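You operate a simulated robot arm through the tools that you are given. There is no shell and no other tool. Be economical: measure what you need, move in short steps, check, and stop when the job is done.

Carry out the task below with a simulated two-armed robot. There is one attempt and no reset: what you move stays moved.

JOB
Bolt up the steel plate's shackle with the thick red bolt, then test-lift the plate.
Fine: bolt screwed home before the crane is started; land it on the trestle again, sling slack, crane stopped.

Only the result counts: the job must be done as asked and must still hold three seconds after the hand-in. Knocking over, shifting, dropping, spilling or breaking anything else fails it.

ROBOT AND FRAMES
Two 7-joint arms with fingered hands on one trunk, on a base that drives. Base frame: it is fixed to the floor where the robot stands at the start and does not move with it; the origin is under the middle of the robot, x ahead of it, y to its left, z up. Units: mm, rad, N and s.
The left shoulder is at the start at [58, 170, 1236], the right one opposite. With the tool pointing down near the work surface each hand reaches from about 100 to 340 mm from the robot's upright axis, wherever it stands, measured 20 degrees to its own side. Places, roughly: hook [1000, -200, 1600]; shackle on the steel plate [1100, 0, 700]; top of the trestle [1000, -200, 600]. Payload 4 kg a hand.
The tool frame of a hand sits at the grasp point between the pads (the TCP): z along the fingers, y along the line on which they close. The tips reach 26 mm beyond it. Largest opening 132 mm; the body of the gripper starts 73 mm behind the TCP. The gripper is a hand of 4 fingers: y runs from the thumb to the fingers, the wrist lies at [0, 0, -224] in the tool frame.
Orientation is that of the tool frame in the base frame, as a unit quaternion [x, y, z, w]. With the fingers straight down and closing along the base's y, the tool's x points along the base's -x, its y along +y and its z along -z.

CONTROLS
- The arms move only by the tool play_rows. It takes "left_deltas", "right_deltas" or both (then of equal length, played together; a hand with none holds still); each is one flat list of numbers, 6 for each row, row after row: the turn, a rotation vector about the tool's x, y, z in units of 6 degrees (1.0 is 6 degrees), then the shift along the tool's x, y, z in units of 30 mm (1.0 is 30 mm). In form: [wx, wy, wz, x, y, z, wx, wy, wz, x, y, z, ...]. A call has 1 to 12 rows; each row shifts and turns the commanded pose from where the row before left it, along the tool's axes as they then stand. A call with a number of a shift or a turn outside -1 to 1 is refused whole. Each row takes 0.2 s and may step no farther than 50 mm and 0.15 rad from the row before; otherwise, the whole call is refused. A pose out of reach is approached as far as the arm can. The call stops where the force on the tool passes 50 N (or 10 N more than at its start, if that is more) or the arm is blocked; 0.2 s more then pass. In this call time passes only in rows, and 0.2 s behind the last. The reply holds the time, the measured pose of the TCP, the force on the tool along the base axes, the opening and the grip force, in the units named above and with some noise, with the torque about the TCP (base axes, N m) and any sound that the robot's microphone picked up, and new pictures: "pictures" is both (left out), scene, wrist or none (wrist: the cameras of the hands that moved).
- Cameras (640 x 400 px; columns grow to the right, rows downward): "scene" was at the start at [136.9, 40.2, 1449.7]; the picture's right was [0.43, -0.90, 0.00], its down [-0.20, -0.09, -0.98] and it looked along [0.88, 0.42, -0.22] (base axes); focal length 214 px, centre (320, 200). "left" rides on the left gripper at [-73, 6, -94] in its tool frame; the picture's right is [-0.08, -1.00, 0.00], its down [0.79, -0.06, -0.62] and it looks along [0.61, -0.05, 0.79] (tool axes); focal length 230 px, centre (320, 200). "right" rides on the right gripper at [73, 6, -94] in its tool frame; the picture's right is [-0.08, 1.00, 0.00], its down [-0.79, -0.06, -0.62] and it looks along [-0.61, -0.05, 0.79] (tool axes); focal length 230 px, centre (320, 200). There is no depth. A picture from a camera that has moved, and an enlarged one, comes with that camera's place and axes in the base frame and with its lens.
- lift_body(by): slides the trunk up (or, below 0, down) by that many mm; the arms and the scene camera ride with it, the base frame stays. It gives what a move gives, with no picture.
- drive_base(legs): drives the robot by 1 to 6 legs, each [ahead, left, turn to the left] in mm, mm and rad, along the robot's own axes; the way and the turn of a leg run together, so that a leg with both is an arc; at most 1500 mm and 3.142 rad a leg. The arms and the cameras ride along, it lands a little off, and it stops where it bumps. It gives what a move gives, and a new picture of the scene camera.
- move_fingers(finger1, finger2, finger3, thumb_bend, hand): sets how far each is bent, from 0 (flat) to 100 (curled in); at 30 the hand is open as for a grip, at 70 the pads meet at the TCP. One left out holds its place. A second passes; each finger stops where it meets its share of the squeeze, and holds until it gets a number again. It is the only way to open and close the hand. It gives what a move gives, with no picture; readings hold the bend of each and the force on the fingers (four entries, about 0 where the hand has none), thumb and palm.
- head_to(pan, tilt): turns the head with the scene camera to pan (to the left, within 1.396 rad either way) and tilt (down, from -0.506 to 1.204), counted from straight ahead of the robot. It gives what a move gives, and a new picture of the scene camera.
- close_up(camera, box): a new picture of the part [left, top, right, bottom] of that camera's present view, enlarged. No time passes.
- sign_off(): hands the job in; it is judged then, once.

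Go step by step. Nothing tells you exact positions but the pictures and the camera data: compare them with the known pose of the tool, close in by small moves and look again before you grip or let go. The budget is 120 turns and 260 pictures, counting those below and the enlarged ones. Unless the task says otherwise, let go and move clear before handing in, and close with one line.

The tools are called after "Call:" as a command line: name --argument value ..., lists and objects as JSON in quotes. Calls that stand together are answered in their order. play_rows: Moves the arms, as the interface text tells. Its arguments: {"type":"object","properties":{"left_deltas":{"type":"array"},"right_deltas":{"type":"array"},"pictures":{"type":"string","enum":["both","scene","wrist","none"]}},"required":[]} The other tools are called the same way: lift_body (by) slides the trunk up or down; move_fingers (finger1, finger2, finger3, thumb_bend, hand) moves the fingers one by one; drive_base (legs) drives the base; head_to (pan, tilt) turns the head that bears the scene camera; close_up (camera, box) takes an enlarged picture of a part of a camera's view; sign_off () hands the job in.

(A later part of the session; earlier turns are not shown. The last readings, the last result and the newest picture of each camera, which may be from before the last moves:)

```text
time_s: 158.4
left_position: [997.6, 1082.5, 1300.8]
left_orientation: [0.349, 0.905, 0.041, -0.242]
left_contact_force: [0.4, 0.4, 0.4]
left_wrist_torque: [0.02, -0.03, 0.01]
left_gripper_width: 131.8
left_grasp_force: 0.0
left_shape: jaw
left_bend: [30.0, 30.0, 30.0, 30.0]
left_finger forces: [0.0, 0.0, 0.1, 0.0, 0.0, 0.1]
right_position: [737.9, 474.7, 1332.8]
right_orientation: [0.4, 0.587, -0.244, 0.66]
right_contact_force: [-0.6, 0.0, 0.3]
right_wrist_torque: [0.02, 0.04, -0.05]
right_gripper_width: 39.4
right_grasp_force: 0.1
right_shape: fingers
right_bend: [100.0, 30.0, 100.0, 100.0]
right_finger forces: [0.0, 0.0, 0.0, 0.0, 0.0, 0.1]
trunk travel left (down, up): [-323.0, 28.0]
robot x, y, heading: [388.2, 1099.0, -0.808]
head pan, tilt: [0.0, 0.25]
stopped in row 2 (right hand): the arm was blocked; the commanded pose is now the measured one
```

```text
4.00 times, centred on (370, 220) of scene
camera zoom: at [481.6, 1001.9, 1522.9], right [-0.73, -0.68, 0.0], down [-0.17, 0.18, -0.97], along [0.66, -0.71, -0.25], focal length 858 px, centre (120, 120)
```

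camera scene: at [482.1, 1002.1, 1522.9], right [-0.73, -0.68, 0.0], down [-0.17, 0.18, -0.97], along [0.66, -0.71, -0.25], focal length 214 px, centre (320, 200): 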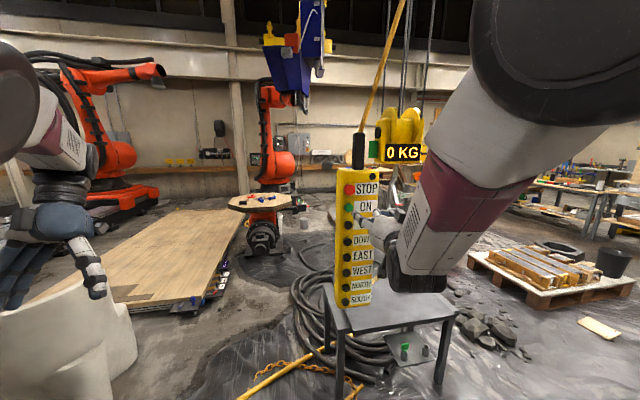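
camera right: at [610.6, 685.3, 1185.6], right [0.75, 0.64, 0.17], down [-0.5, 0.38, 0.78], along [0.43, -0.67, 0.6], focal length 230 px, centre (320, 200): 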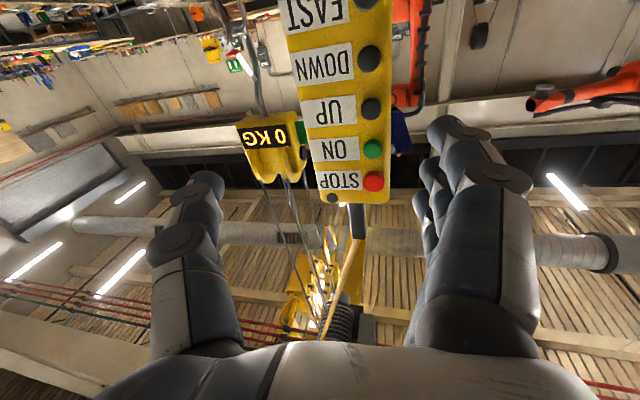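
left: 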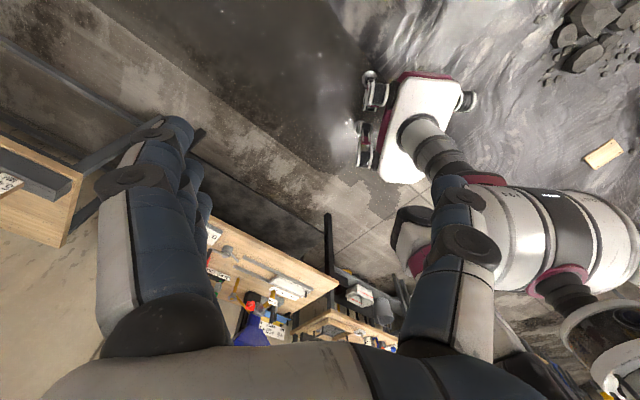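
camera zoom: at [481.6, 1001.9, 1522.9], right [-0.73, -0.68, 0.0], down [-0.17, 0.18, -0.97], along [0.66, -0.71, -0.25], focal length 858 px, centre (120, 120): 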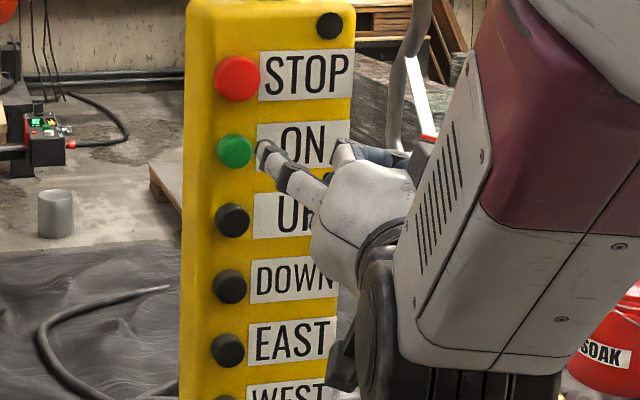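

The wrist is at a joint limit when fully horizontal. I'll back off a little, let the hand pitch down about 24°, and press with it inclined.

Call:
drive_base --legs '[[-90, 0, 0]]'

Call:
play_rows --right_deltas '[0, 1, 0, 0, 0, 0, 0, 1, -0.5, 0, 0, 0, 0, 1, -0.5, 0, 0, 0, 0, 1, -0.5, 0, 0, 0, 0, 0, 0, -0.3, 0, 0.8, 0, 0, 0, -0.3, 0, 0.8]' --pictures "wrist"

Call:
close_up --camera "scene" --box '[310, 150, 470, 270]'

```text
time_s: 159.5
left_position: [935.9, 1147.9, 1300.3]
left_orientation: [0.349, 0.904, 0.043, -0.242]
left_contact_force: [-0.9, -0.2, 0.2]
left_wrist_torque: [-0.01, -0.03, -0.06]
left_gripper_width: 132.2
left_grasp_force: 0.0
left_shape: jaw
left_bend: [30.0, 30.0, 30.0, 30.0]
left_finger forces: [0.1, 0.0, 0.0, 0.0, 0.0, 0.0]
right_position: [676.1, 540.6, 1332.6]
right_orientation: [0.4, 0.588, -0.244, 0.66]
right_contact_force: [0.0, 0.4, 0.1]
right_wrist_torque: [0.01, -0.01, 0.0]
right_gripper_width: 39.4
right_grasp_force: 0.0
right_shape: fingers
right_bend: [100.0, 30.0, 100.0, 100.0]
right_finger forces: [0.0, 0.0, 0.0, 0.0, 0.0, 0.0]
trunk travel left (down, up): [-323.0, 28.0]
robot x, y, heading: [326.0, 1168.8, -0.816]
head pan, tilt: [0.0, 0.25]
camera scene: at [420.2, 1068.1, 1522.9], right [-0.73, -0.68, 0.0], down [-0.17, 0.18, -0.97], along [0.66, -0.71, -0.25], focal length 214 px, centre (320, 200)
```

scene: 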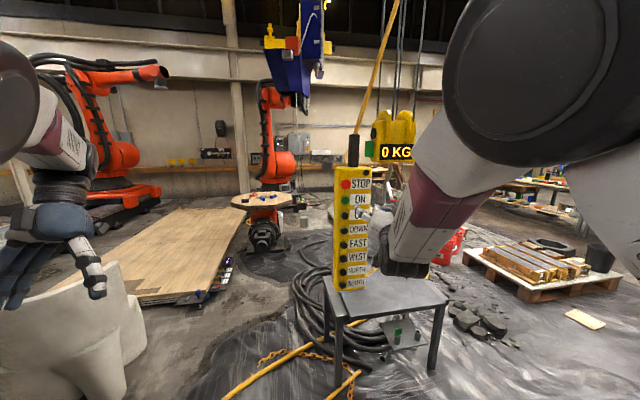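

```text
time_s: 160.9
left_position: [936.6, 1148.5, 1301.5]
left_orientation: [0.349, 0.904, 0.043, -0.242]
left_contact_force: [-0.3, 0.7, -0.5]
left_wrist_torque: [0.03, 0.0, -0.01]
left_gripper_width: 132.1
left_grasp_force: 0.1
left_shape: jaw
left_bend: [30.0, 30.0, 30.0, 30.0]
left_finger forces: [0.0, 0.1, 0.0, 0.0, 0.1, 0.1]
right_position: [707.6, 499.4, 1327.6]
right_orientation: [0.392, 0.742, -0.204, 0.504]
right_contact_force: [0.3, 0.4, 0.4]
right_wrist_torque: [0.0, -0.02, 0.03]
right_gripper_width: 39.2
right_grasp_force: 0.0
right_shape: fingers
right_bend: [100.0, 30.0, 100.0, 100.0]
right_finger forces: [0.0, 0.0, 0.0, 0.1, 0.1, 0.1]
trunk travel left (down, up): [-323.0, 28.0]
robot x, y, heading: [328.7, 1163.1, -0.816]
head pan, tilt: [0.0, 0.25]
camera right: at [643.4, 594.9, 1301.6], right [0.8, 0.58, 0.16], down [-0.27, 0.1, 0.96], along [0.54, -0.81, 0.23], focal length 230 px, centre (320, 200)
```

right: 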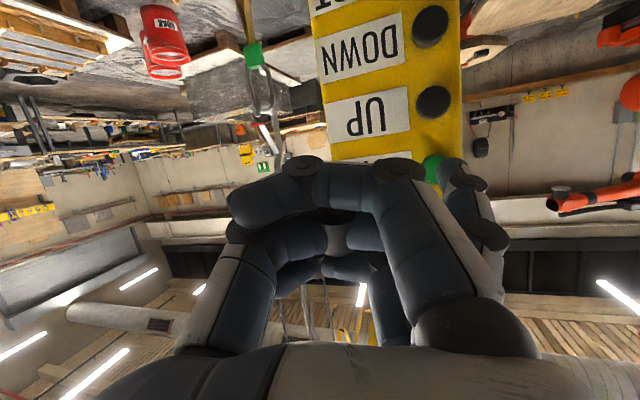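

```text
3.33 times, centred on (390, 210) of scene
camera zoom: at [420.7, 1067.1, 1522.8], right [-0.73, -0.68, 0.0], down [-0.17, 0.18, -0.97], along [0.66, -0.71, -0.25], focal length 715 px, centre (87, 167)
```

zoom: 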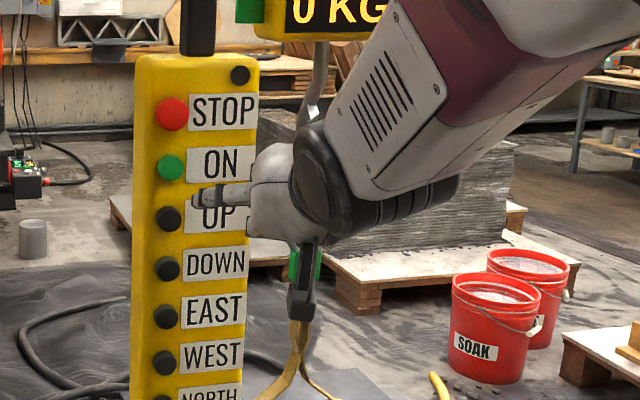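

That posture is comfortable and predictions match the picture. ON is 22 mm left of and 20 mm above the tip, 52 mm forward. I'll align, then move closer.

Call:
play_rows --right_deltas '[0, 0, 0, -0.54, 0.79, -0.25, 0, 0, 0, -0.26, 0.01, 0.58, 0, 0, 0, -0.2, 0.01, 0.45]' --pictures "none"

Call:
close_up --camera "right" --box '[280, 40, 560, 215]'

Call:
close_up --camera "scene" --box '[320, 160, 420, 235]'

```text
time_s: 161.7
left_position: [937.2, 1148.5, 1301.4]
left_orientation: [0.349, 0.904, 0.043, -0.244]
left_contact_force: [0.2, -0.5, -1.0]
left_wrist_torque: [0.0, 0.03, 0.01]
left_gripper_width: 131.7
left_grasp_force: 0.0
left_shape: jaw
left_bend: [30.0, 30.0, 30.0, 30.0]
left_finger forces: [0.0, 0.0, 0.0, 0.1, 0.0, 0.1]
right_position: [747.0, 487.5, 1347.9]
right_orientation: [0.39, 0.744, -0.204, 0.503]
right_contact_force: [-0.4, -0.4, 0.0]
right_wrist_torque: [-0.01, -0.02, 0.0]
right_gripper_width: 39.4
right_grasp_force: 0.1
right_shape: fingers
right_bend: [100.0, 30.0, 100.0, 100.0]
right_finger forces: [0.0, 0.0, 0.1, 0.0, 0.0, 0.0]
trunk travel left (down, up): [-323.0, 28.0]
robot x, y, heading: [327.9, 1165.8, -0.817]
head pan, tilt: [0.0, 0.25]
```

```text
2.29 times, centred on (420, 128) of right
camera zoom: at [683.1, 584.2, 1321.5], right [0.8, 0.58, 0.16], down [-0.26, 0.1, 0.96], along [0.54, -0.81, 0.23], focal length 526 px, centre (91, 366)
```

zoom: 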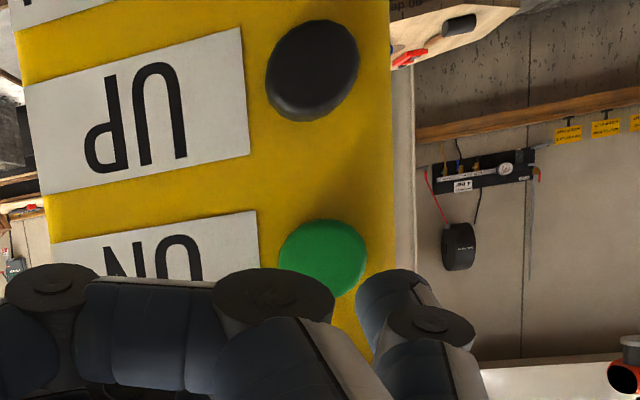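

```text
5.33 times, centred on (370, 198) of scene
camera zoom: at [421.3, 1067.9, 1522.8], right [-0.73, -0.68, 0.0], down [-0.17, 0.18, -0.97], along [0.66, -0.71, -0.25], focal length 1144 px, centre (53, 213)
```

zoom: 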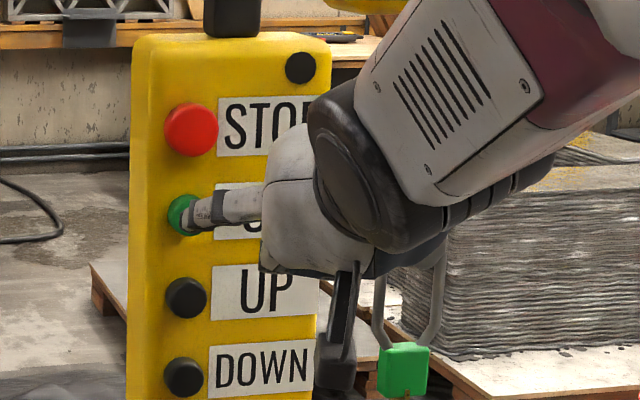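

The tip is in line with ON. I'll push forward in 10 mm steps, listening for a click.

Call:
play_rows --right_deltas '[0, 0, 0, -0.136, 0, 0.303, 0, 0, 0, -0.136, 0, 0.303, 0, 0, 0, -0.136, 0, 0.303]' --pictures "none"

Call:
close_up --camera "right" --box '[280, 40, 560, 215]'

Call:
close_up --camera "scene" --box '[320, 160, 420, 235]'

```text
time_s: 162.5
left_position: [936.1, 1148.4, 1300.1]
left_orientation: [0.349, 0.904, 0.043, -0.243]
left_contact_force: [-0.6, -0.5, -0.1]
left_wrist_torque: [0.04, 0.01, 0.04]
left_gripper_width: 132.0
left_grasp_force: 0.2
left_shape: jaw
left_bend: [30.0, 30.0, 30.0, 30.0]
left_finger forces: [0.0, 0.1, 0.1, 0.0, 0.0, 0.1]
right_position: [764.9, 464.0, 1348.6]
right_orientation: [0.391, 0.742, -0.204, 0.504]
right_contact_force: [-0.6, -0.6, 0.3]
right_wrist_torque: [0.03, 0.01, -0.02]
right_gripper_width: 39.3
right_grasp_force: 0.2
right_shape: fingers
right_bend: [100.0, 30.0, 100.0, 100.0]
right_finger forces: [0.0, 0.1, 0.1, 0.0, 0.0, 0.0]
trunk travel left (down, up): [-323.0, 28.0]
robot x, y, heading: [330.9, 1165.2, -0.819]
head pan, tilt: [0.0, 0.25]
```

```text
2.29 times, centred on (420, 128) of right
camera zoom: at [699.9, 559.6, 1321.4], right [0.8, 0.58, 0.16], down [-0.27, 0.1, 0.96], along [0.54, -0.81, 0.23], focal length 526 px, centre (91, 366)
```

zoom: 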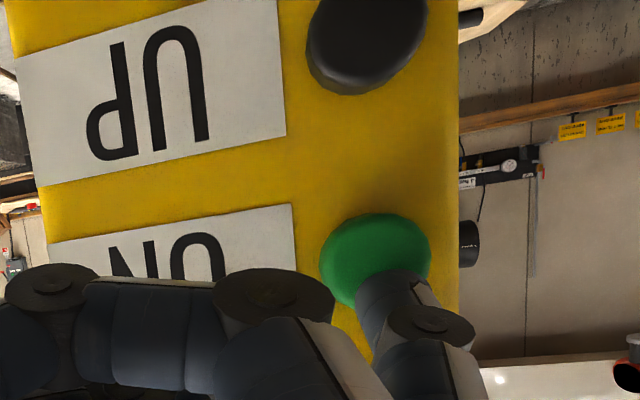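

```text
5.33 times, centred on (370, 198) of scene
camera zoom: at [420.8, 1067.2, 1522.8], right [-0.73, -0.68, 0.0], down [-0.17, 0.18, -0.97], along [0.66, -0.71, -0.25], focal length 1144 px, centre (53, 213)
```

zoom: 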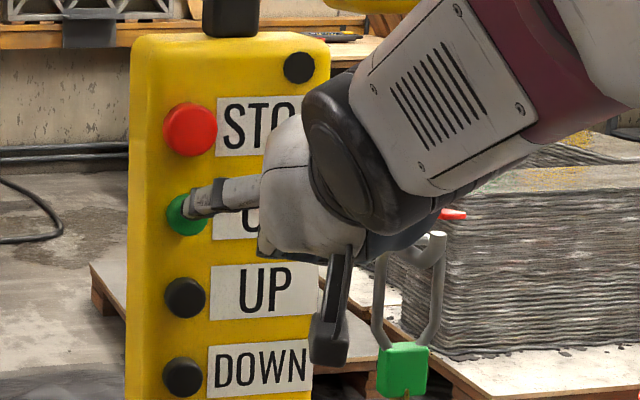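

Nearly there, with the tip overlapping the button. I'll push 15 mm more, slightly lower.

Call:
play_rows --right_deltas '[0, 0, 0, -0.016, 0, 0.35, 0, 0, 0, -0.1, 0, 0.2]' --pictures "none"

Call:
close_up --camera "scene" --box '[320, 140, 440, 230]'

```text
time_s: 163.1
left_position: [933.8, 1150.3, 1302.5]
left_orientation: [0.349, 0.905, 0.042, -0.241]
left_contact_force: [0.4, 0.0, -0.2]
left_wrist_torque: [-0.03, -0.01, -0.02]
left_gripper_width: 132.2
left_grasp_force: 0.1
left_shape: jaw
left_bend: [30.0, 30.0, 30.0, 30.0]
left_finger forces: [0.0, 0.1, 0.0, 0.1, 0.0, 0.0]
right_position: [770.8, 452.7, 1347.7]
right_orientation: [0.391, 0.742, -0.204, 0.504]
right_contact_force: [-17.0, 12.1, -1.3]
right_wrist_torque: [0.02, 0.02, 1.67]
right_gripper_width: 39.3
right_grasp_force: 12.1
right_shape: fingers
right_bend: [100.0, 26.0, 100.0, 100.0]
right_finger forces: [0.0, 23.9, 0.0, 0.1, 0.0, 0.1]
trunk travel left (down, up): [-323.0, 28.0]
robot x, y, heading: [330.4, 1166.6, -0.821]
head pan, tilt: [0.0, 0.25]
heard: click
```

```text
4.44 times, centred on (380, 185) of scene
camera zoom: at [416.6, 1070.5, 1523.3], right [-0.73, -0.68, 0.0], down [-0.17, 0.18, -0.97], along [0.66, -0.71, -0.24], focal length 953 px, centre (53, 267)
```

zoom: 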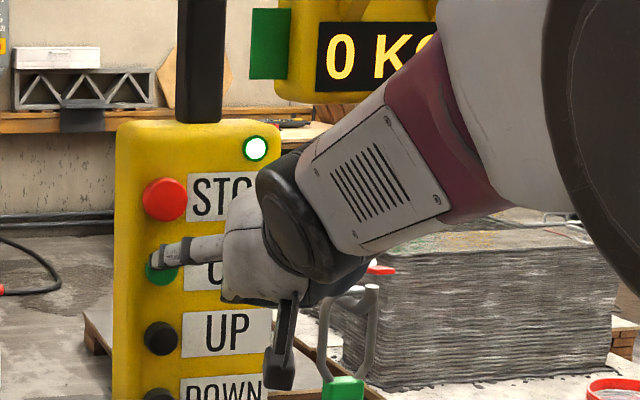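

Click, and the white lamp is lit: the crane is on. I'll retreat 25 mm, move down 55 mm to UP, and check alignment.

Call:
play_rows --right_deltas '[0, 0, 0, 0.32, -0.157, -0.75, 0, 0, 0, 0.83, -0.085, 0.375, 0, 0, 0, 0.83, -0.085, 0.375]' --pictures "none"

Call:
close_up --camera "right" --box '[280, 40, 560, 215]'

Call:
close_up --camera "scene" --box '[300, 130, 460, 300]'

```text
time_s: 163.9
left_position: [935.9, 1147.7, 1301.3]
left_orientation: [0.349, 0.904, 0.043, -0.242]
left_contact_force: [-0.9, -0.6, -0.2]
left_wrist_torque: [-0.01, -0.03, 0.0]
left_gripper_width: 131.8
left_grasp_force: 0.0
left_shape: jaw
left_bend: [30.0, 30.0, 30.0, 30.0]
left_finger forces: [0.1, 0.0, 0.0, 0.0, 0.1, 0.1]
right_position: [748.8, 459.0, 1298.1]
right_orientation: [0.399, 0.736, -0.2, 0.508]
right_contact_force: [0.1, -0.3, 0.5]
right_wrist_torque: [-0.02, 0.03, 0.02]
right_gripper_width: 39.0
right_grasp_force: 0.0
right_shape: fingers
right_bend: [100.0, 30.0, 100.0, 100.0]
right_finger forces: [0.1, 0.1, 0.0, 0.0, 0.1, 0.0]
trunk travel left (down, up): [-323.0, 28.0]
robot x, y, heading: [332.6, 1164.6, -0.818]
head pan, tilt: [0.0, 0.25]
```

```text
2.29 times, centred on (420, 128) of right
camera zoom: at [685.7, 556.5, 1270.5], right [0.8, 0.57, 0.18], down [-0.28, 0.09, 0.95], along [0.53, -0.82, 0.24], focal length 526 px, centre (91, 366)
```

zoom: 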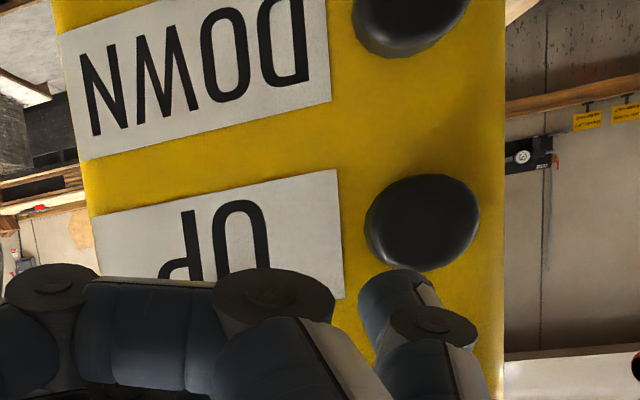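

```text
2.35 times, centred on (380, 215) of scene
camera zoom: at [420.4, 1067.4, 1522.9], right [-0.73, -0.68, 0.0], down [-0.17, 0.18, -0.97], along [0.66, -0.71, -0.25], focal length 505 px, centre (179, 165)
```

zoom: 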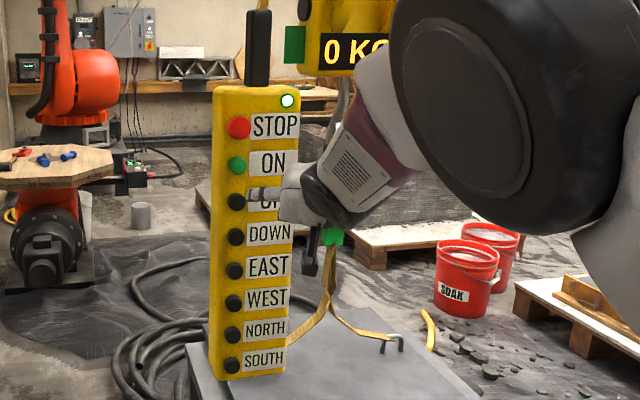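

I'll shift 10 mm left and 8 mm down, then press UP. Time only passes during moves, so I can watch the result.

Call:
play_rows --right_deltas '[0, 0, 0, 0.31, 0.3, 0.04, 0, 0, 0, -0.14, 0.1, 0.33, 0, 0, 0, -0.1, 0.07, 0.25]' --pictures "none"

Call:
close_up --camera "right" --box '[280, 40, 560, 215]'

Call:
close_up --camera "scene" --box '[300, 130, 460, 300]'

```text
time_s: 164.7
left_position: [935.6, 1147.9, 1302.5]
left_orientation: [0.349, 0.904, 0.043, -0.242]
left_contact_force: [-0.9, 0.0, 0.2]
left_wrist_torque: [-0.01, -0.04, 0.06]
left_gripper_width: 132.1
left_grasp_force: 0.1
left_shape: jaw
left_bend: [30.0, 30.0, 30.0, 30.0]
left_finger forces: [0.0, 0.1, 0.0, 0.1, 0.1, 0.0]
right_position: [764.6, 450.1, 1297.5]
right_orientation: [0.405, 0.731, -0.202, 0.511]
right_contact_force: [-4.0, -2.2, 7.5]
right_wrist_torque: [0.16, -0.52, -0.05]
right_gripper_width: 39.3
right_grasp_force: 3.9
right_shape: fingers
right_bend: [100.0, 32.0, 100.0, 100.0]
right_finger forces: [0.0, 7.7, 0.1, 0.1, 0.0, 0.1]
trunk travel left (down, up): [-323.0, 28.0]
robot x, y, heading: [325.8, 1165.7, -0.821]
head pan, tilt: [0.0, 0.25]
```

```text
2.29 times, centred on (420, 128) of right
camera zoom: at [703.1, 548.0, 1268.7], right [0.81, 0.56, 0.19], down [-0.29, 0.1, 0.95], along [0.51, -0.82, 0.24], focal length 526 px, centre (91, 366)
```

zoom: 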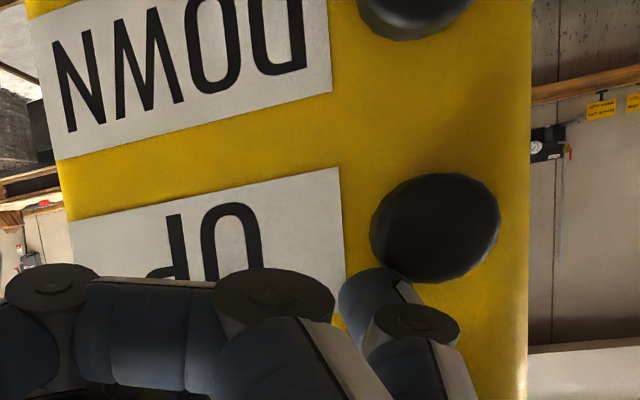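

```text
2.35 times, centred on (380, 215) of scene
camera zoom: at [418.9, 1068.2, 1523.1], right [-0.73, -0.68, 0.0], down [-0.17, 0.18, -0.97], along [0.66, -0.71, -0.25], focal length 505 px, centre (179, 165)
```

zoom: 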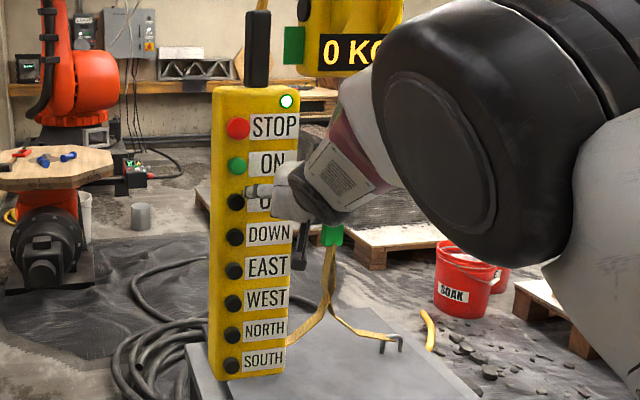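

The tip is riding on the button's upper edge. I'll retreat, lower the trunk 16 mm, and shift left.

Call:
play_rows --right_deltas '[0, 0, 0, 0.22, -0.1, -0.5]' --pictures "none"

Call:
lift_body --by -16

Call:
play_rows --right_deltas '[0, 0, 0, 0.03, 0.4, -0.06]' --pictures "none"

Call:
close_up --camera "right" --box '[280, 40, 560, 215]'

Call:
close_up --camera "scene" --box '[320, 160, 420, 235]'

```text
time_s: 165.3
left_position: [935.9, 1146.5, 1301.3]
left_orientation: [0.349, 0.904, 0.042, -0.243]
left_contact_force: [-0.8, 0.0, -0.6]
left_wrist_torque: [-0.01, -0.03, 0.02]
left_gripper_width: 132.0
left_grasp_force: 0.0
left_shape: jaw
left_bend: [30.0, 30.0, 30.0, 30.0]
left_finger forces: [0.1, 0.0, 0.1, 0.0, 0.0, 0.0]
right_position: [735.5, 442.4, 1277.0]
right_orientation: [0.423, 0.729, -0.2, 0.499]
right_contact_force: [-0.3, 0.0, 0.4]
right_wrist_torque: [0.01, 0.02, -0.04]
right_gripper_width: 39.3
right_grasp_force: 0.1
right_shape: fingers
right_bend: [100.0, 30.0, 100.0, 100.0]
right_finger forces: [0.0, 0.0, 0.0, 0.1, 0.1, 0.1]
trunk travel left (down, up): [-323.0, 28.0]
robot x, y, heading: [327.7, 1162.1, -0.818]
head pan, tilt: [0.0, 0.25]
stopped in row 1 (right hand): the arm was blocked; the commanded pose is now the measured one
```

```text
time_s: 165.9
left_position: [935.8, 1149.3, 1285.1]
left_orientation: [0.35, 0.904, 0.043, -0.242]
left_contact_force: [-0.7, 0.0, -0.6]
left_wrist_torque: [0.01, -0.03, 0.04]
left_gripper_width: 132.0
left_grasp_force: 0.1
left_shape: jaw
left_bend: [30.0, 30.0, 30.0, 30.0]
left_finger forces: [0.0, 0.1, 0.0, 0.1, 0.1, 0.0]
right_position: [734.1, 440.5, 1264.2]
right_orientation: [0.427, 0.726, -0.2, 0.5]
right_contact_force: [0.4, 0.2, 0.5]
right_wrist_torque: [-0.02, 0.0, -0.05]
right_gripper_width: 39.5
right_grasp_force: 0.1
right_shape: fingers
right_bend: [100.0, 30.0, 100.0, 100.0]
right_finger forces: [0.0, 0.0, 0.0, 0.0, 0.0, 0.0]
trunk travel left (down, up): [-307.0, 44.0]
robot x, y, heading: [324.5, 1173.3, -0.819]
head pan, tilt: [0.0, 0.25]
```

```text
time_s: 166.3
left_position: [936.0, 1148.5, 1285.7]
left_orientation: [0.349, 0.904, 0.043, -0.243]
left_contact_force: [-0.2, -0.3, 0.4]
left_wrist_torque: [0.01, 0.0, -0.02]
left_gripper_width: 131.7
left_grasp_force: 0.1
left_shape: jaw
left_bend: [30.0, 30.0, 30.0, 30.0]
left_finger forces: [0.0, 0.0, 0.0, 0.1, 0.1, 0.0]
right_position: [734.5, 439.9, 1263.8]
right_orientation: [0.437, 0.722, -0.199, 0.499]
right_contact_force: [-0.2, -0.9, 0.6]
right_wrist_torque: [-0.04, 0.01, -0.01]
right_gripper_width: 39.6
right_grasp_force: 0.0
right_shape: fingers
right_bend: [100.0, 30.0, 100.0, 100.0]
right_finger forces: [0.0, 0.1, 0.0, 0.1, 0.0, 0.1]
trunk travel left (down, up): [-307.0, 44.0]
robot x, y, heading: [326.4, 1165.1, -0.815]
head pan, tilt: [0.0, 0.25]
```

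```text
2.29 times, centred on (420, 128) of right
camera zoom: at [679.3, 541.7, 1240.0], right [0.84, 0.5, 0.22], down [-0.29, 0.08, 0.95], along [0.46, -0.86, 0.21], focal length 526 px, centre (91, 366)
```

zoom: 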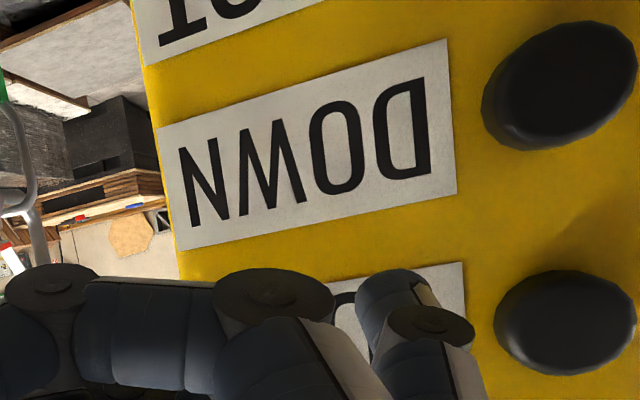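

```text
5.33 times, centred on (370, 198) of scene
camera zoom: at [421.2, 1067.3, 1506.9], right [-0.73, -0.68, 0.0], down [-0.17, 0.18, -0.97], along [0.66, -0.71, -0.25], focal length 1144 px, centre (53, 213)
```

zoom: 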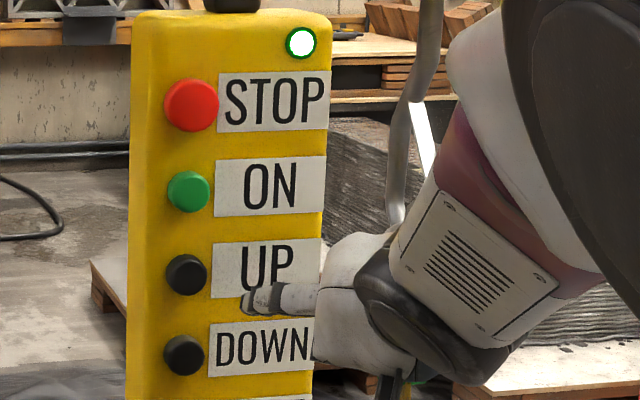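

The arm is over-extended here. I'll retract it 110 mm and drive the base closer, so it works nearer the body with the same pitch.

Call:
play_rows --right_deltas '[0, 0, 0, 0.365, -0.16, -0.83, 0, 0, 0, 0.365, -0.16, -0.83, 0, 0, 0, 0.365, -0.16, -0.83, 0, 0, 0, 0.365, -0.16, -0.83]' --pictures "none"

Call:
drive_base --legs '[[90, 30, 0]]'

Call:
close_up --camera "scene" --box '[310, 140, 450, 260]'

```text
time_s: 167.5
left_position: [936.4, 1148.0, 1285.6]
left_orientation: [0.349, 0.904, 0.043, -0.244]
left_contact_force: [-0.5, -0.5, -0.4]
left_wrist_torque: [0.0, 0.01, -0.02]
left_gripper_width: 131.8
left_grasp_force: 0.1
left_shape: jaw
left_bend: [30.0, 30.0, 30.0, 30.0]
left_finger forces: [0.0, 0.0, 0.0, 0.0, 0.0, 0.1]
right_position: [647.6, 507.0, 1257.8]
right_orientation: [0.458, 0.714, -0.186, 0.497]
right_contact_force: [-0.1, -0.2, -0.2]
right_wrist_torque: [0.03, -0.04, -0.01]
right_gripper_width: 39.2
right_grasp_force: 0.0
right_shape: fingers
right_bend: [100.0, 30.0, 100.0, 100.0]
right_finger forces: [0.1, 0.0, 0.1, 0.1, 0.0, 0.0]
trunk travel left (down, up): [-307.0, 44.0]
robot x, y, heading: [325.4, 1166.0, -0.821]
head pan, tilt: [0.0, 0.25]
stopped in row 4 (right hand): the arm was blocked; the commanded pose is now the measured one
```

```text
time_s: 168.7
left_position: [1019.9, 1103.4, 1285.3]
left_orientation: [0.349, 0.904, 0.042, -0.243]
left_contact_force: [-1.0, 0.0, -0.4]
left_wrist_torque: [0.03, -0.02, -0.02]
left_gripper_width: 131.7
left_grasp_force: 0.0
left_shape: jaw
left_bend: [30.0, 30.0, 30.0, 30.0]
left_finger forces: [0.0, 0.0, 0.1, 0.1, 0.0, 0.0]
right_position: [730.7, 464.1, 1258.5]
right_orientation: [0.458, 0.714, -0.186, 0.496]
right_contact_force: [0.0, 0.5, 0.2]
right_wrist_torque: [-0.03, -0.01, -0.02]
right_gripper_width: 39.4
right_grasp_force: 0.1
right_shape: fingers
right_bend: [100.0, 30.0, 100.0, 100.0]
right_finger forces: [0.1, 0.1, 0.0, 0.1, 0.0, 0.0]
trunk travel left (down, up): [-307.0, 44.0]
robot x, y, heading: [410.6, 1120.9, -0.82]
head pan, tilt: [0.0, 0.25]
camera scene: at [504.0, 1022.8, 1506.9], right [-0.73, -0.68, 0.0], down [-0.17, 0.18, -0.97], along [0.66, -0.71, -0.25], focal length 214 px, centre (320, 200)
```

scene: 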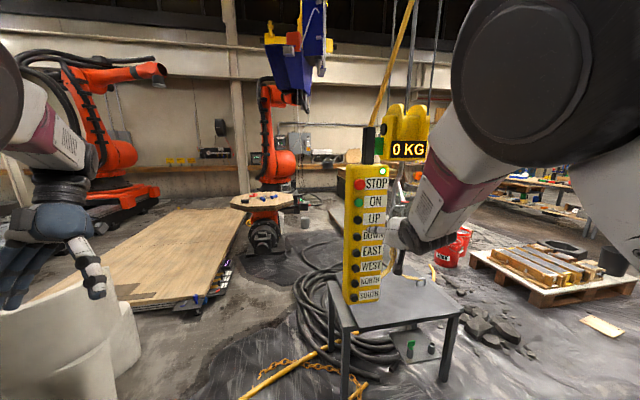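

```text
3.33 times, centred on (380, 200) of scene
camera zoom: at [504.0, 1022.8, 1506.9], right [-0.73, -0.68, 0.0], down [-0.17, 0.18, -0.97], along [0.66, -0.71, -0.25], focal length 715 px, centre (120, 200)
```

zoom: 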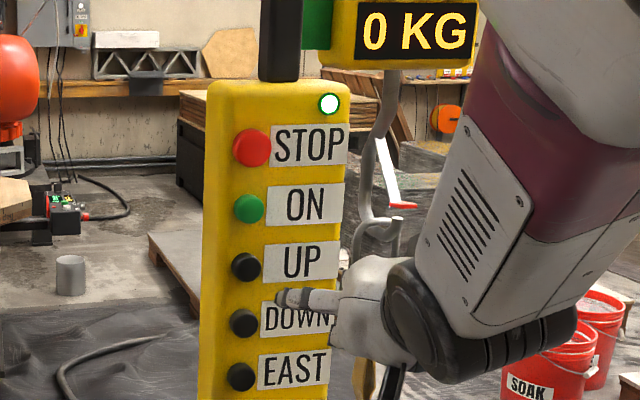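

Lowering the arm itself was the problem; the pose used for ON worked well. I'll restore that base and arm configuration, then choose buttons by trunk height.

Call:
drive_base --legs '[[-85, -30, 0]]'

Call:
play_rows --right_deltas '[-0.14, -0.06, -0.33, -0.67, 0.5, 0.05, -0.14, -0.06, -0.33, -0.67, 0.5, 0.05, -0.14, -0.06, -0.33, -0.67, 0.5, 0.05, -0.14, -0.06, -0.33, -0.67, 0.5, 0.05]' --pictures "none"

Call:
lift_body --by -40

Call:
close_up --camera "scene" --box '[310, 140, 450, 260]'

Call:
close_up --camera "right" --box '[280, 40, 560, 215]'

```text
time_s: 169.8
left_position: [939.3, 1144.6, 1286.8]
left_orientation: [0.35, 0.904, 0.043, -0.242]
left_contact_force: [-1.0, -0.5, -0.5]
left_wrist_torque: [0.01, 0.04, 0.04]
left_gripper_width: 132.1
left_grasp_force: 0.1
left_shape: jaw
left_bend: [30.0, 30.0, 30.0, 30.0]
left_finger forces: [0.0, 0.0, 0.1, 0.1, 0.1, 0.1]
right_position: [649.2, 505.7, 1257.7]
right_orientation: [0.459, 0.713, -0.186, 0.496]
right_contact_force: [0.3, 0.2, 0.0]
right_wrist_torque: [0.03, 0.04, 0.01]
right_gripper_width: 39.3
right_grasp_force: 0.1
right_shape: fingers
right_bend: [100.0, 30.0, 100.0, 100.0]
right_finger forces: [0.0, 0.0, 0.0, 0.0, 0.0, 0.0]
trunk travel left (down, up): [-307.0, 44.0]
robot x, y, heading: [334.3, 1161.6, -0.82]
head pan, tilt: [0.0, 0.25]
camera scene: at [423.9, 1064.7, 1506.9], right [-0.73, -0.68, 0.0], down [-0.17, 0.18, -0.97], along [0.66, -0.71, -0.25], focal length 214 px, centre (320, 200)
```

scene: 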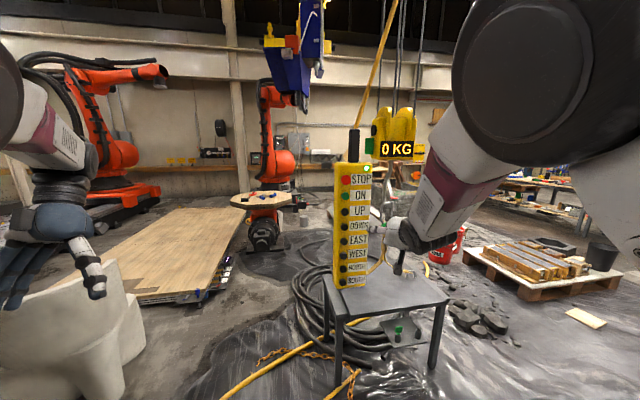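

```text
time_s: 170.8
left_position: [939.7, 1144.6, 1284.9]
left_orientation: [0.349, 0.904, 0.043, -0.244]
left_contact_force: [-0.6, 0.0, 0.1]
left_wrist_torque: [0.0, 0.03, -0.01]
left_gripper_width: 131.9
left_grasp_force: 0.0
left_shape: jaw
left_bend: [30.0, 30.0, 30.0, 30.0]
left_finger forces: [0.0, 0.1, 0.0, 0.1, 0.0, 0.0]
right_position: [713.8, 499.4, 1338.3]
right_orientation: [0.39, 0.742, -0.206, 0.505]
right_contact_force: [0.2, -0.2, -0.2]
right_wrist_torque: [0.02, 0.0, 0.03]
right_gripper_width: 39.3
right_grasp_force: 0.0
right_shape: fingers
right_bend: [100.0, 30.0, 100.0, 100.0]
right_finger forces: [0.0, 0.1, 0.1, 0.1, 0.0, 0.0]
trunk travel left (down, up): [-307.0, 44.0]
robot x, y, heading: [333.5, 1162.1, -0.819]
head pan, tilt: [0.0, 0.25]
```

```text
time_s: 171.6
left_position: [939.8, 1144.9, 1246.0]
left_orientation: [0.349, 0.904, 0.042, -0.242]
left_contact_force: [0.0, 0.5, -0.1]
left_wrist_torque: [-0.03, -0.02, -0.04]
left_gripper_width: 131.8
left_grasp_force: 0.0
left_shape: jaw
left_bend: [30.0, 30.0, 30.0, 30.0]
left_finger forces: [0.1, 0.0, 0.0, 0.1, 0.0, 0.0]
right_position: [708.3, 494.3, 1296.5]
right_orientation: [0.397, 0.74, -0.202, 0.504]
right_contact_force: [-0.6, -0.8, -0.3]
right_wrist_torque: [0.0, 0.01, 0.03]
right_gripper_width: 39.2
right_grasp_force: 0.1
right_shape: fingers
right_bend: [100.0, 30.0, 100.0, 100.0]
right_finger forces: [0.0, 0.0, 0.0, 0.1, 0.1, 0.0]
trunk travel left (down, up): [-267.0, 84.0]
robot x, y, heading: [331.5, 1168.7, -0.819]
head pan, tilt: [0.0, 0.25]
```

```text
3.33 times, centred on (380, 200) of scene
camera zoom: at [427.6, 1060.9, 1466.4], right [-0.73, -0.68, 0.0], down [-0.17, 0.18, -0.97], along [0.66, -0.71, -0.25], focal length 715 px, centre (120, 200)
```

zoom: 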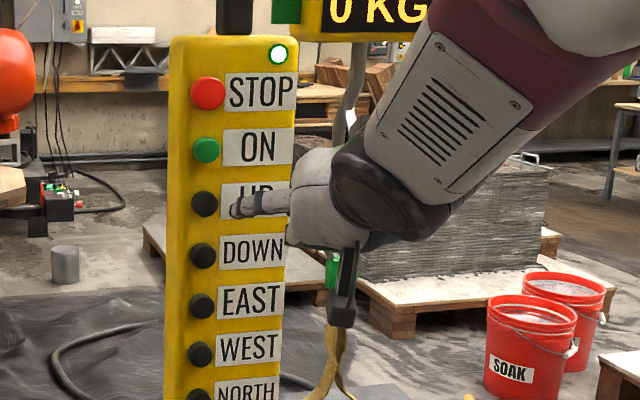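

```text
2.29 times, centred on (420, 128) of right
camera zoom: at [644.5, 592.1, 1269.9], right [0.8, 0.57, 0.17], down [-0.27, 0.1, 0.96], along [0.53, -0.81, 0.23], focal length 526 px, centre (91, 366)
```

zoom: 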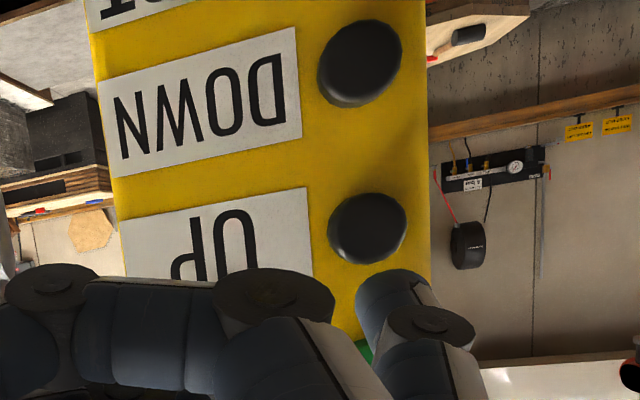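

Pose restored. UP needs about 75 mm straight in. I'll go 57 mm first and check.

Call:
play_rows --right_deltas '[0, 0, 0, -0.25, 0.375, 0.84, 0, 0, 0, -0.25, 0.375, 0.84]' --pictures "none"

Call:
close_up --camera "right" --box '[280, 40, 560, 215]'

Call:
close_up --camera "scene" --box '[310, 140, 450, 260]'

```text
time_s: 172.2
left_position: [940.3, 1144.6, 1245.5]
left_orientation: [0.349, 0.904, 0.043, -0.243]
left_contact_force: [0.0, -0.4, 0.0]
left_wrist_torque: [-0.04, 0.0, 0.0]
left_gripper_width: 131.8
left_grasp_force: 0.0
left_shape: jaw
left_bend: [30.0, 30.0, 30.0, 30.0]
left_finger forces: [0.1, 0.1, 0.1, 0.0, 0.0, 0.0]
right_position: [764.7, 472.9, 1292.4]
right_orientation: [0.39, 0.743, -0.205, 0.504]
right_contact_force: [0.2, -0.2, -0.9]
right_wrist_torque: [0.0, 0.0, 0.01]
right_gripper_width: 39.3
right_grasp_force: 0.0
right_shape: fingers
right_bend: [100.0, 30.0, 100.0, 100.0]
right_finger forces: [0.0, 0.0, 0.0, 0.0, 0.0, 0.0]
trunk travel left (down, up): [-267.0, 84.0]
robot x, y, heading: [333.9, 1161.5, -0.818]
head pan, tilt: [0.0, 0.25]
```

```text
2.29 times, centred on (420, 128) of right
camera zoom: at [699.2, 569.2, 1265.3], right [0.8, 0.58, 0.16], down [-0.26, 0.1, 0.96], along [0.54, -0.81, 0.23], focal length 526 px, centre (91, 366)
```

zoom: 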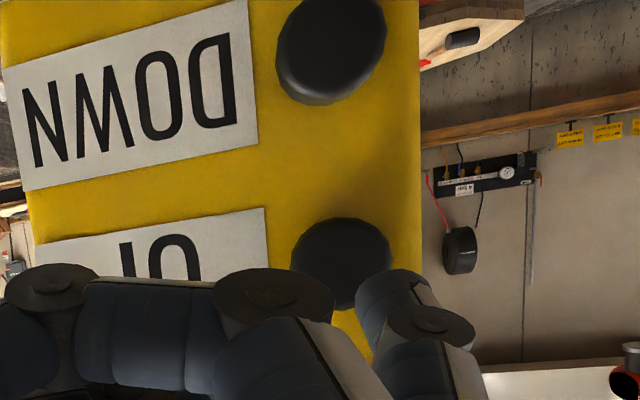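

```text
3.33 times, centred on (380, 200) of scene
camera zoom: at [428.6, 1059.8, 1466.2], right [-0.73, -0.68, 0.0], down [-0.17, 0.18, -0.97], along [0.66, -0.71, -0.25], focal length 715 px, centre (120, 200)
```

zoom: 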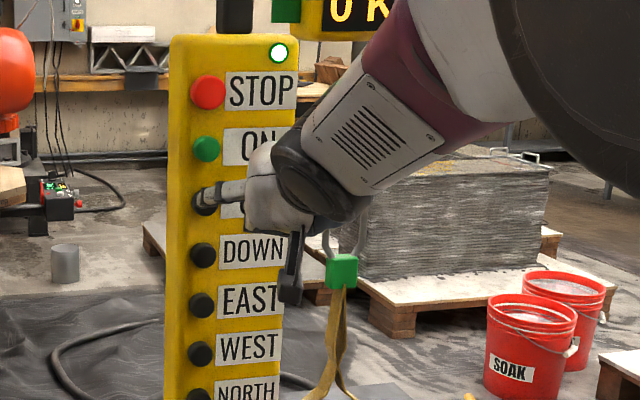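

Same geometry as the successful ON press. I'll press UP now.

Call:
play_rows --right_deltas '[0, 0, 0, -0.14, -0.14, 0.36, 0, 0, 0, -0.12, -0.13, 0.33]' --pictures "none"

Call:
close_up --camera "scene" --box '[310, 110, 470, 290]'

```text
time_s: 172.8
left_position: [938.6, 1146.3, 1247.5]
left_orientation: [0.35, 0.904, 0.042, -0.241]
left_contact_force: [-0.3, 0.4, 0.2]
left_wrist_torque: [0.02, 0.0, -0.01]
left_gripper_width: 131.5
left_grasp_force: 0.1
left_shape: jaw
left_bend: [30.0, 30.0, 30.0, 30.0]
left_finger forces: [0.0, 0.1, 0.1, 0.0, 0.0, 0.0]
right_position: [767.4, 451.2, 1291.2]
right_orientation: [0.39, 0.742, -0.205, 0.505]
right_contact_force: [-10.0, 8.4, 2.0]
right_wrist_torque: [0.05, -0.09, 1.13]
right_gripper_width: 39.6
right_grasp_force: 7.3
right_shape: fingers
right_bend: [100.0, 24.0, 100.0, 100.0]
right_finger forces: [0.1, 13.5, 0.0, 0.1, 0.0, 0.0]
trunk travel left (down, up): [-267.0, 84.0]
robot x, y, heading: [328.5, 1165.3, -0.82]
head pan, tilt: [0.0, 0.25]
heard: click
```

```text
2.22 times, centred on (390, 200) of scene
camera zoom: at [426.3, 1062.0, 1466.6], right [-0.73, -0.68, 0.0], down [-0.17, 0.18, -0.97], along [0.66, -0.71, -0.25], focal length 477 px, centre (164, 200)
```

zoom: 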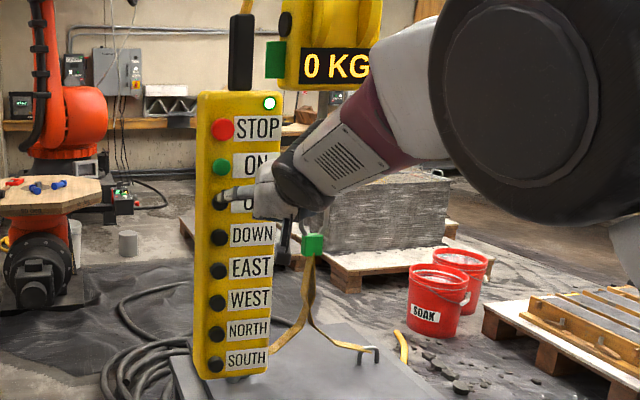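

Click: UP is pressed. I'll hold for about a second and watch the hook.

Call:
play_rows --right_deltas '[0, 0, 0, 0, 0, 0, 0, 0, 0, 0, 0, 0, 0, 0, 0, 0, 0, 0, 0, 0, 0, 0, 0, 0]' --pictures "none"

Call:
close_up --camera "scene" --box '[310, 110, 470, 290]'

```text
time_s: 173.8
left_position: [938.8, 1145.8, 1246.8]
left_orientation: [0.35, 0.904, 0.043, -0.242]
left_contact_force: [0.5, 0.3, -0.6]
left_wrist_torque: [-0.01, 0.01, 0.01]
left_gripper_width: 131.9
left_grasp_force: 0.0
left_shape: jaw
left_bend: [30.0, 30.0, 30.0, 30.0]
left_finger forces: [0.1, 0.1, 0.1, 0.0, 0.0, 0.0]
right_position: [768.4, 452.3, 1290.7]
right_orientation: [0.391, 0.742, -0.204, 0.505]
right_contact_force: [-8.9, 8.0, -0.3]
right_wrist_torque: [0.04, -0.09, 0.93]
right_gripper_width: 39.4
right_grasp_force: 5.5
right_shape: fingers
right_bend: [100.0, 24.0, 100.0, 100.0]
right_finger forces: [0.0, 11.1, 0.0, 0.1, 0.0, 0.0]
trunk travel left (down, up): [-267.0, 84.0]
robot x, y, heading: [332.9, 1161.3, -0.822]
head pan, tilt: [0.0, 0.25]
```

```text
2.22 times, centred on (390, 200) of scene
camera zoom: at [426.6, 1061.8, 1466.5], right [-0.73, -0.68, 0.0], down [-0.17, 0.18, -0.97], along [0.66, -0.71, -0.25], focal length 477 px, centre (164, 200)
```

zoom: 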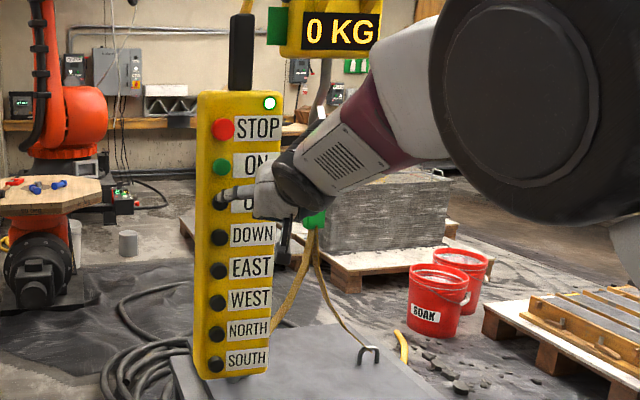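

The hook is rising about 80 mm/s and the sling is nearly straight. I'll hold in shorter steps.

Call:
play_rows --right_deltas '[0, 0, 0, 0, 0, 0]' --pictures "none"

Call:
close_up --camera "scene" --box '[310, 110, 470, 290]'

```text
time_s: 174.2
left_position: [937.6, 1144.9, 1246.0]
left_orientation: [0.35, 0.904, 0.042, -0.241]
left_contact_force: [0.0, -0.7, -0.6]
left_wrist_torque: [0.02, -0.01, 0.0]
left_gripper_width: 131.8
left_grasp_force: 0.0
left_shape: jaw
left_bend: [30.0, 30.0, 30.0, 30.0]
left_finger forces: [0.0, 0.1, 0.1, 0.1, 0.0, 0.0]
right_position: [768.7, 450.8, 1292.2]
right_orientation: [0.392, 0.741, -0.205, 0.505]
right_contact_force: [-8.1, 7.8, 1.4]
right_wrist_torque: [0.05, -0.15, 0.92]
right_gripper_width: 39.3
right_grasp_force: 5.5
right_shape: fingers
right_bend: [100.0, 24.0, 100.0, 100.0]
right_finger forces: [0.0, 11.0, 0.0, 0.0, 0.0, 0.1]
trunk travel left (down, up): [-267.0, 84.0]
robot x, y, heading: [329.6, 1166.5, -0.821]
head pan, tilt: [0.0, 0.25]
```

```text
2.22 times, centred on (390, 200) of scene
camera zoom: at [426.6, 1061.8, 1466.5], right [-0.73, -0.68, 0.0], down [-0.17, 0.18, -0.97], along [0.66, -0.71, -0.25], focal length 477 px, centre (164, 200)
```

zoom: 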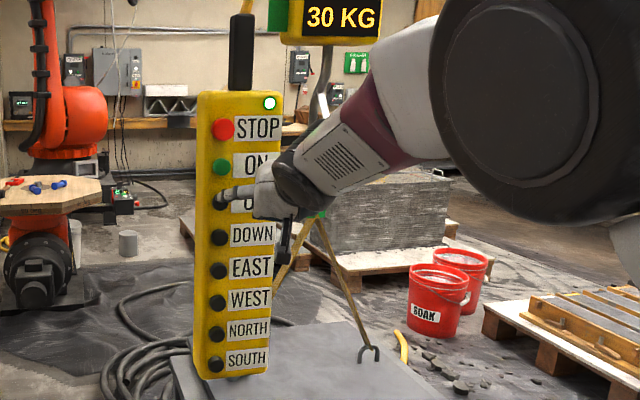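

30 kg is on the hook and the plate is about to leave the trestle. I'll hold a bit more.

Call:
play_rows --right_deltas '[0, 0, 0, 0, 0, 0]' --pictures "none"

Call:
close_up --camera "scene" --box '[300, 100, 480, 320]'

```text
time_s: 174.6
left_position: [938.9, 1145.8, 1246.2]
left_orientation: [0.35, 0.904, 0.042, -0.24]
left_contact_force: [0.0, 0.4, 0.0]
left_wrist_torque: [-0.02, 0.02, -0.03]
left_gripper_width: 132.0
left_grasp_force: 0.1
left_shape: jaw
left_bend: [30.0, 30.0, 30.0, 30.0]
left_finger forces: [0.0, 0.0, 0.0, 0.0, 0.1, 0.0]
right_position: [767.6, 453.1, 1292.8]
right_orientation: [0.391, 0.742, -0.204, 0.505]
right_contact_force: [-8.2, 7.1, 1.7]
right_wrist_torque: [0.06, -0.14, 0.92]
right_gripper_width: 39.3
right_grasp_force: 5.8
right_shape: fingers
right_bend: [100.0, 24.0, 100.0, 100.0]
right_finger forces: [0.1, 11.0, 0.0, 0.1, 0.0, 0.0]
trunk travel left (down, up): [-267.0, 84.0]
robot x, y, heading: [332.5, 1163.7, -0.82]
head pan, tilt: [0.0, 0.25]
```

```text
1.82 times, centred on (390, 210) of scene
camera zoom: at [426.6, 1061.8, 1466.5], right [-0.73, -0.68, 0.0], down [-0.17, 0.18, -0.97], along [0.66, -0.71, -0.25], focal length 390 px, centre (193, 182)
```

zoom: 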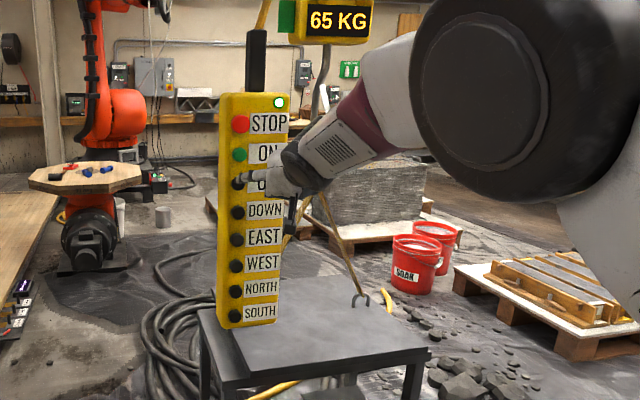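

65 kg, and the plate seems to be lifting off. I'll hold another 0.4 s.

Call:
play_rows --right_deltas '[0, 0, 0, 0, 0, 0]' --pictures "none"

Call:
close_up --camera "scene" --box '[300, 100, 480, 320]'

```text
time_s: 175.0
left_position: [939.4, 1145.8, 1245.8]
left_orientation: [0.35, 0.904, 0.043, -0.241]
left_contact_force: [0.4, 0.3, 0.4]
left_wrist_torque: [0.02, 0.01, -0.01]
left_gripper_width: 131.8
left_grasp_force: 0.2
left_shape: jaw
left_bend: [30.0, 30.0, 30.0, 30.0]
left_finger forces: [0.1, 0.1, 0.0, 0.0, 0.0, 0.1]
right_position: [767.1, 452.1, 1291.3]
right_orientation: [0.391, 0.741, -0.205, 0.505]
right_contact_force: [-7.3, 6.7, 1.9]
right_wrist_torque: [0.05, -0.16, 0.9]
right_gripper_width: 39.4
right_grasp_force: 5.4
right_shape: fingers
right_bend: [100.0, 24.0, 100.0, 100.0]
right_finger forces: [0.0, 10.9, 0.0, 0.1, 0.1, 0.1]
trunk travel left (down, up): [-267.0, 84.0]
robot x, y, heading: [332.6, 1162.0, -0.825]
head pan, tilt: [0.0, 0.25]
```

```text
1.82 times, centred on (390, 210) of scene
camera zoom: at [426.6, 1061.8, 1466.5], right [-0.73, -0.68, 0.0], down [-0.17, 0.18, -0.97], along [0.66, -0.71, -0.25], focal length 390 px, centre (193, 182)
```

zoom: 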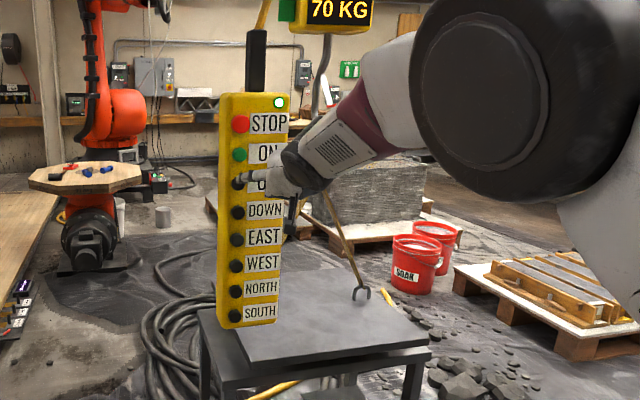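

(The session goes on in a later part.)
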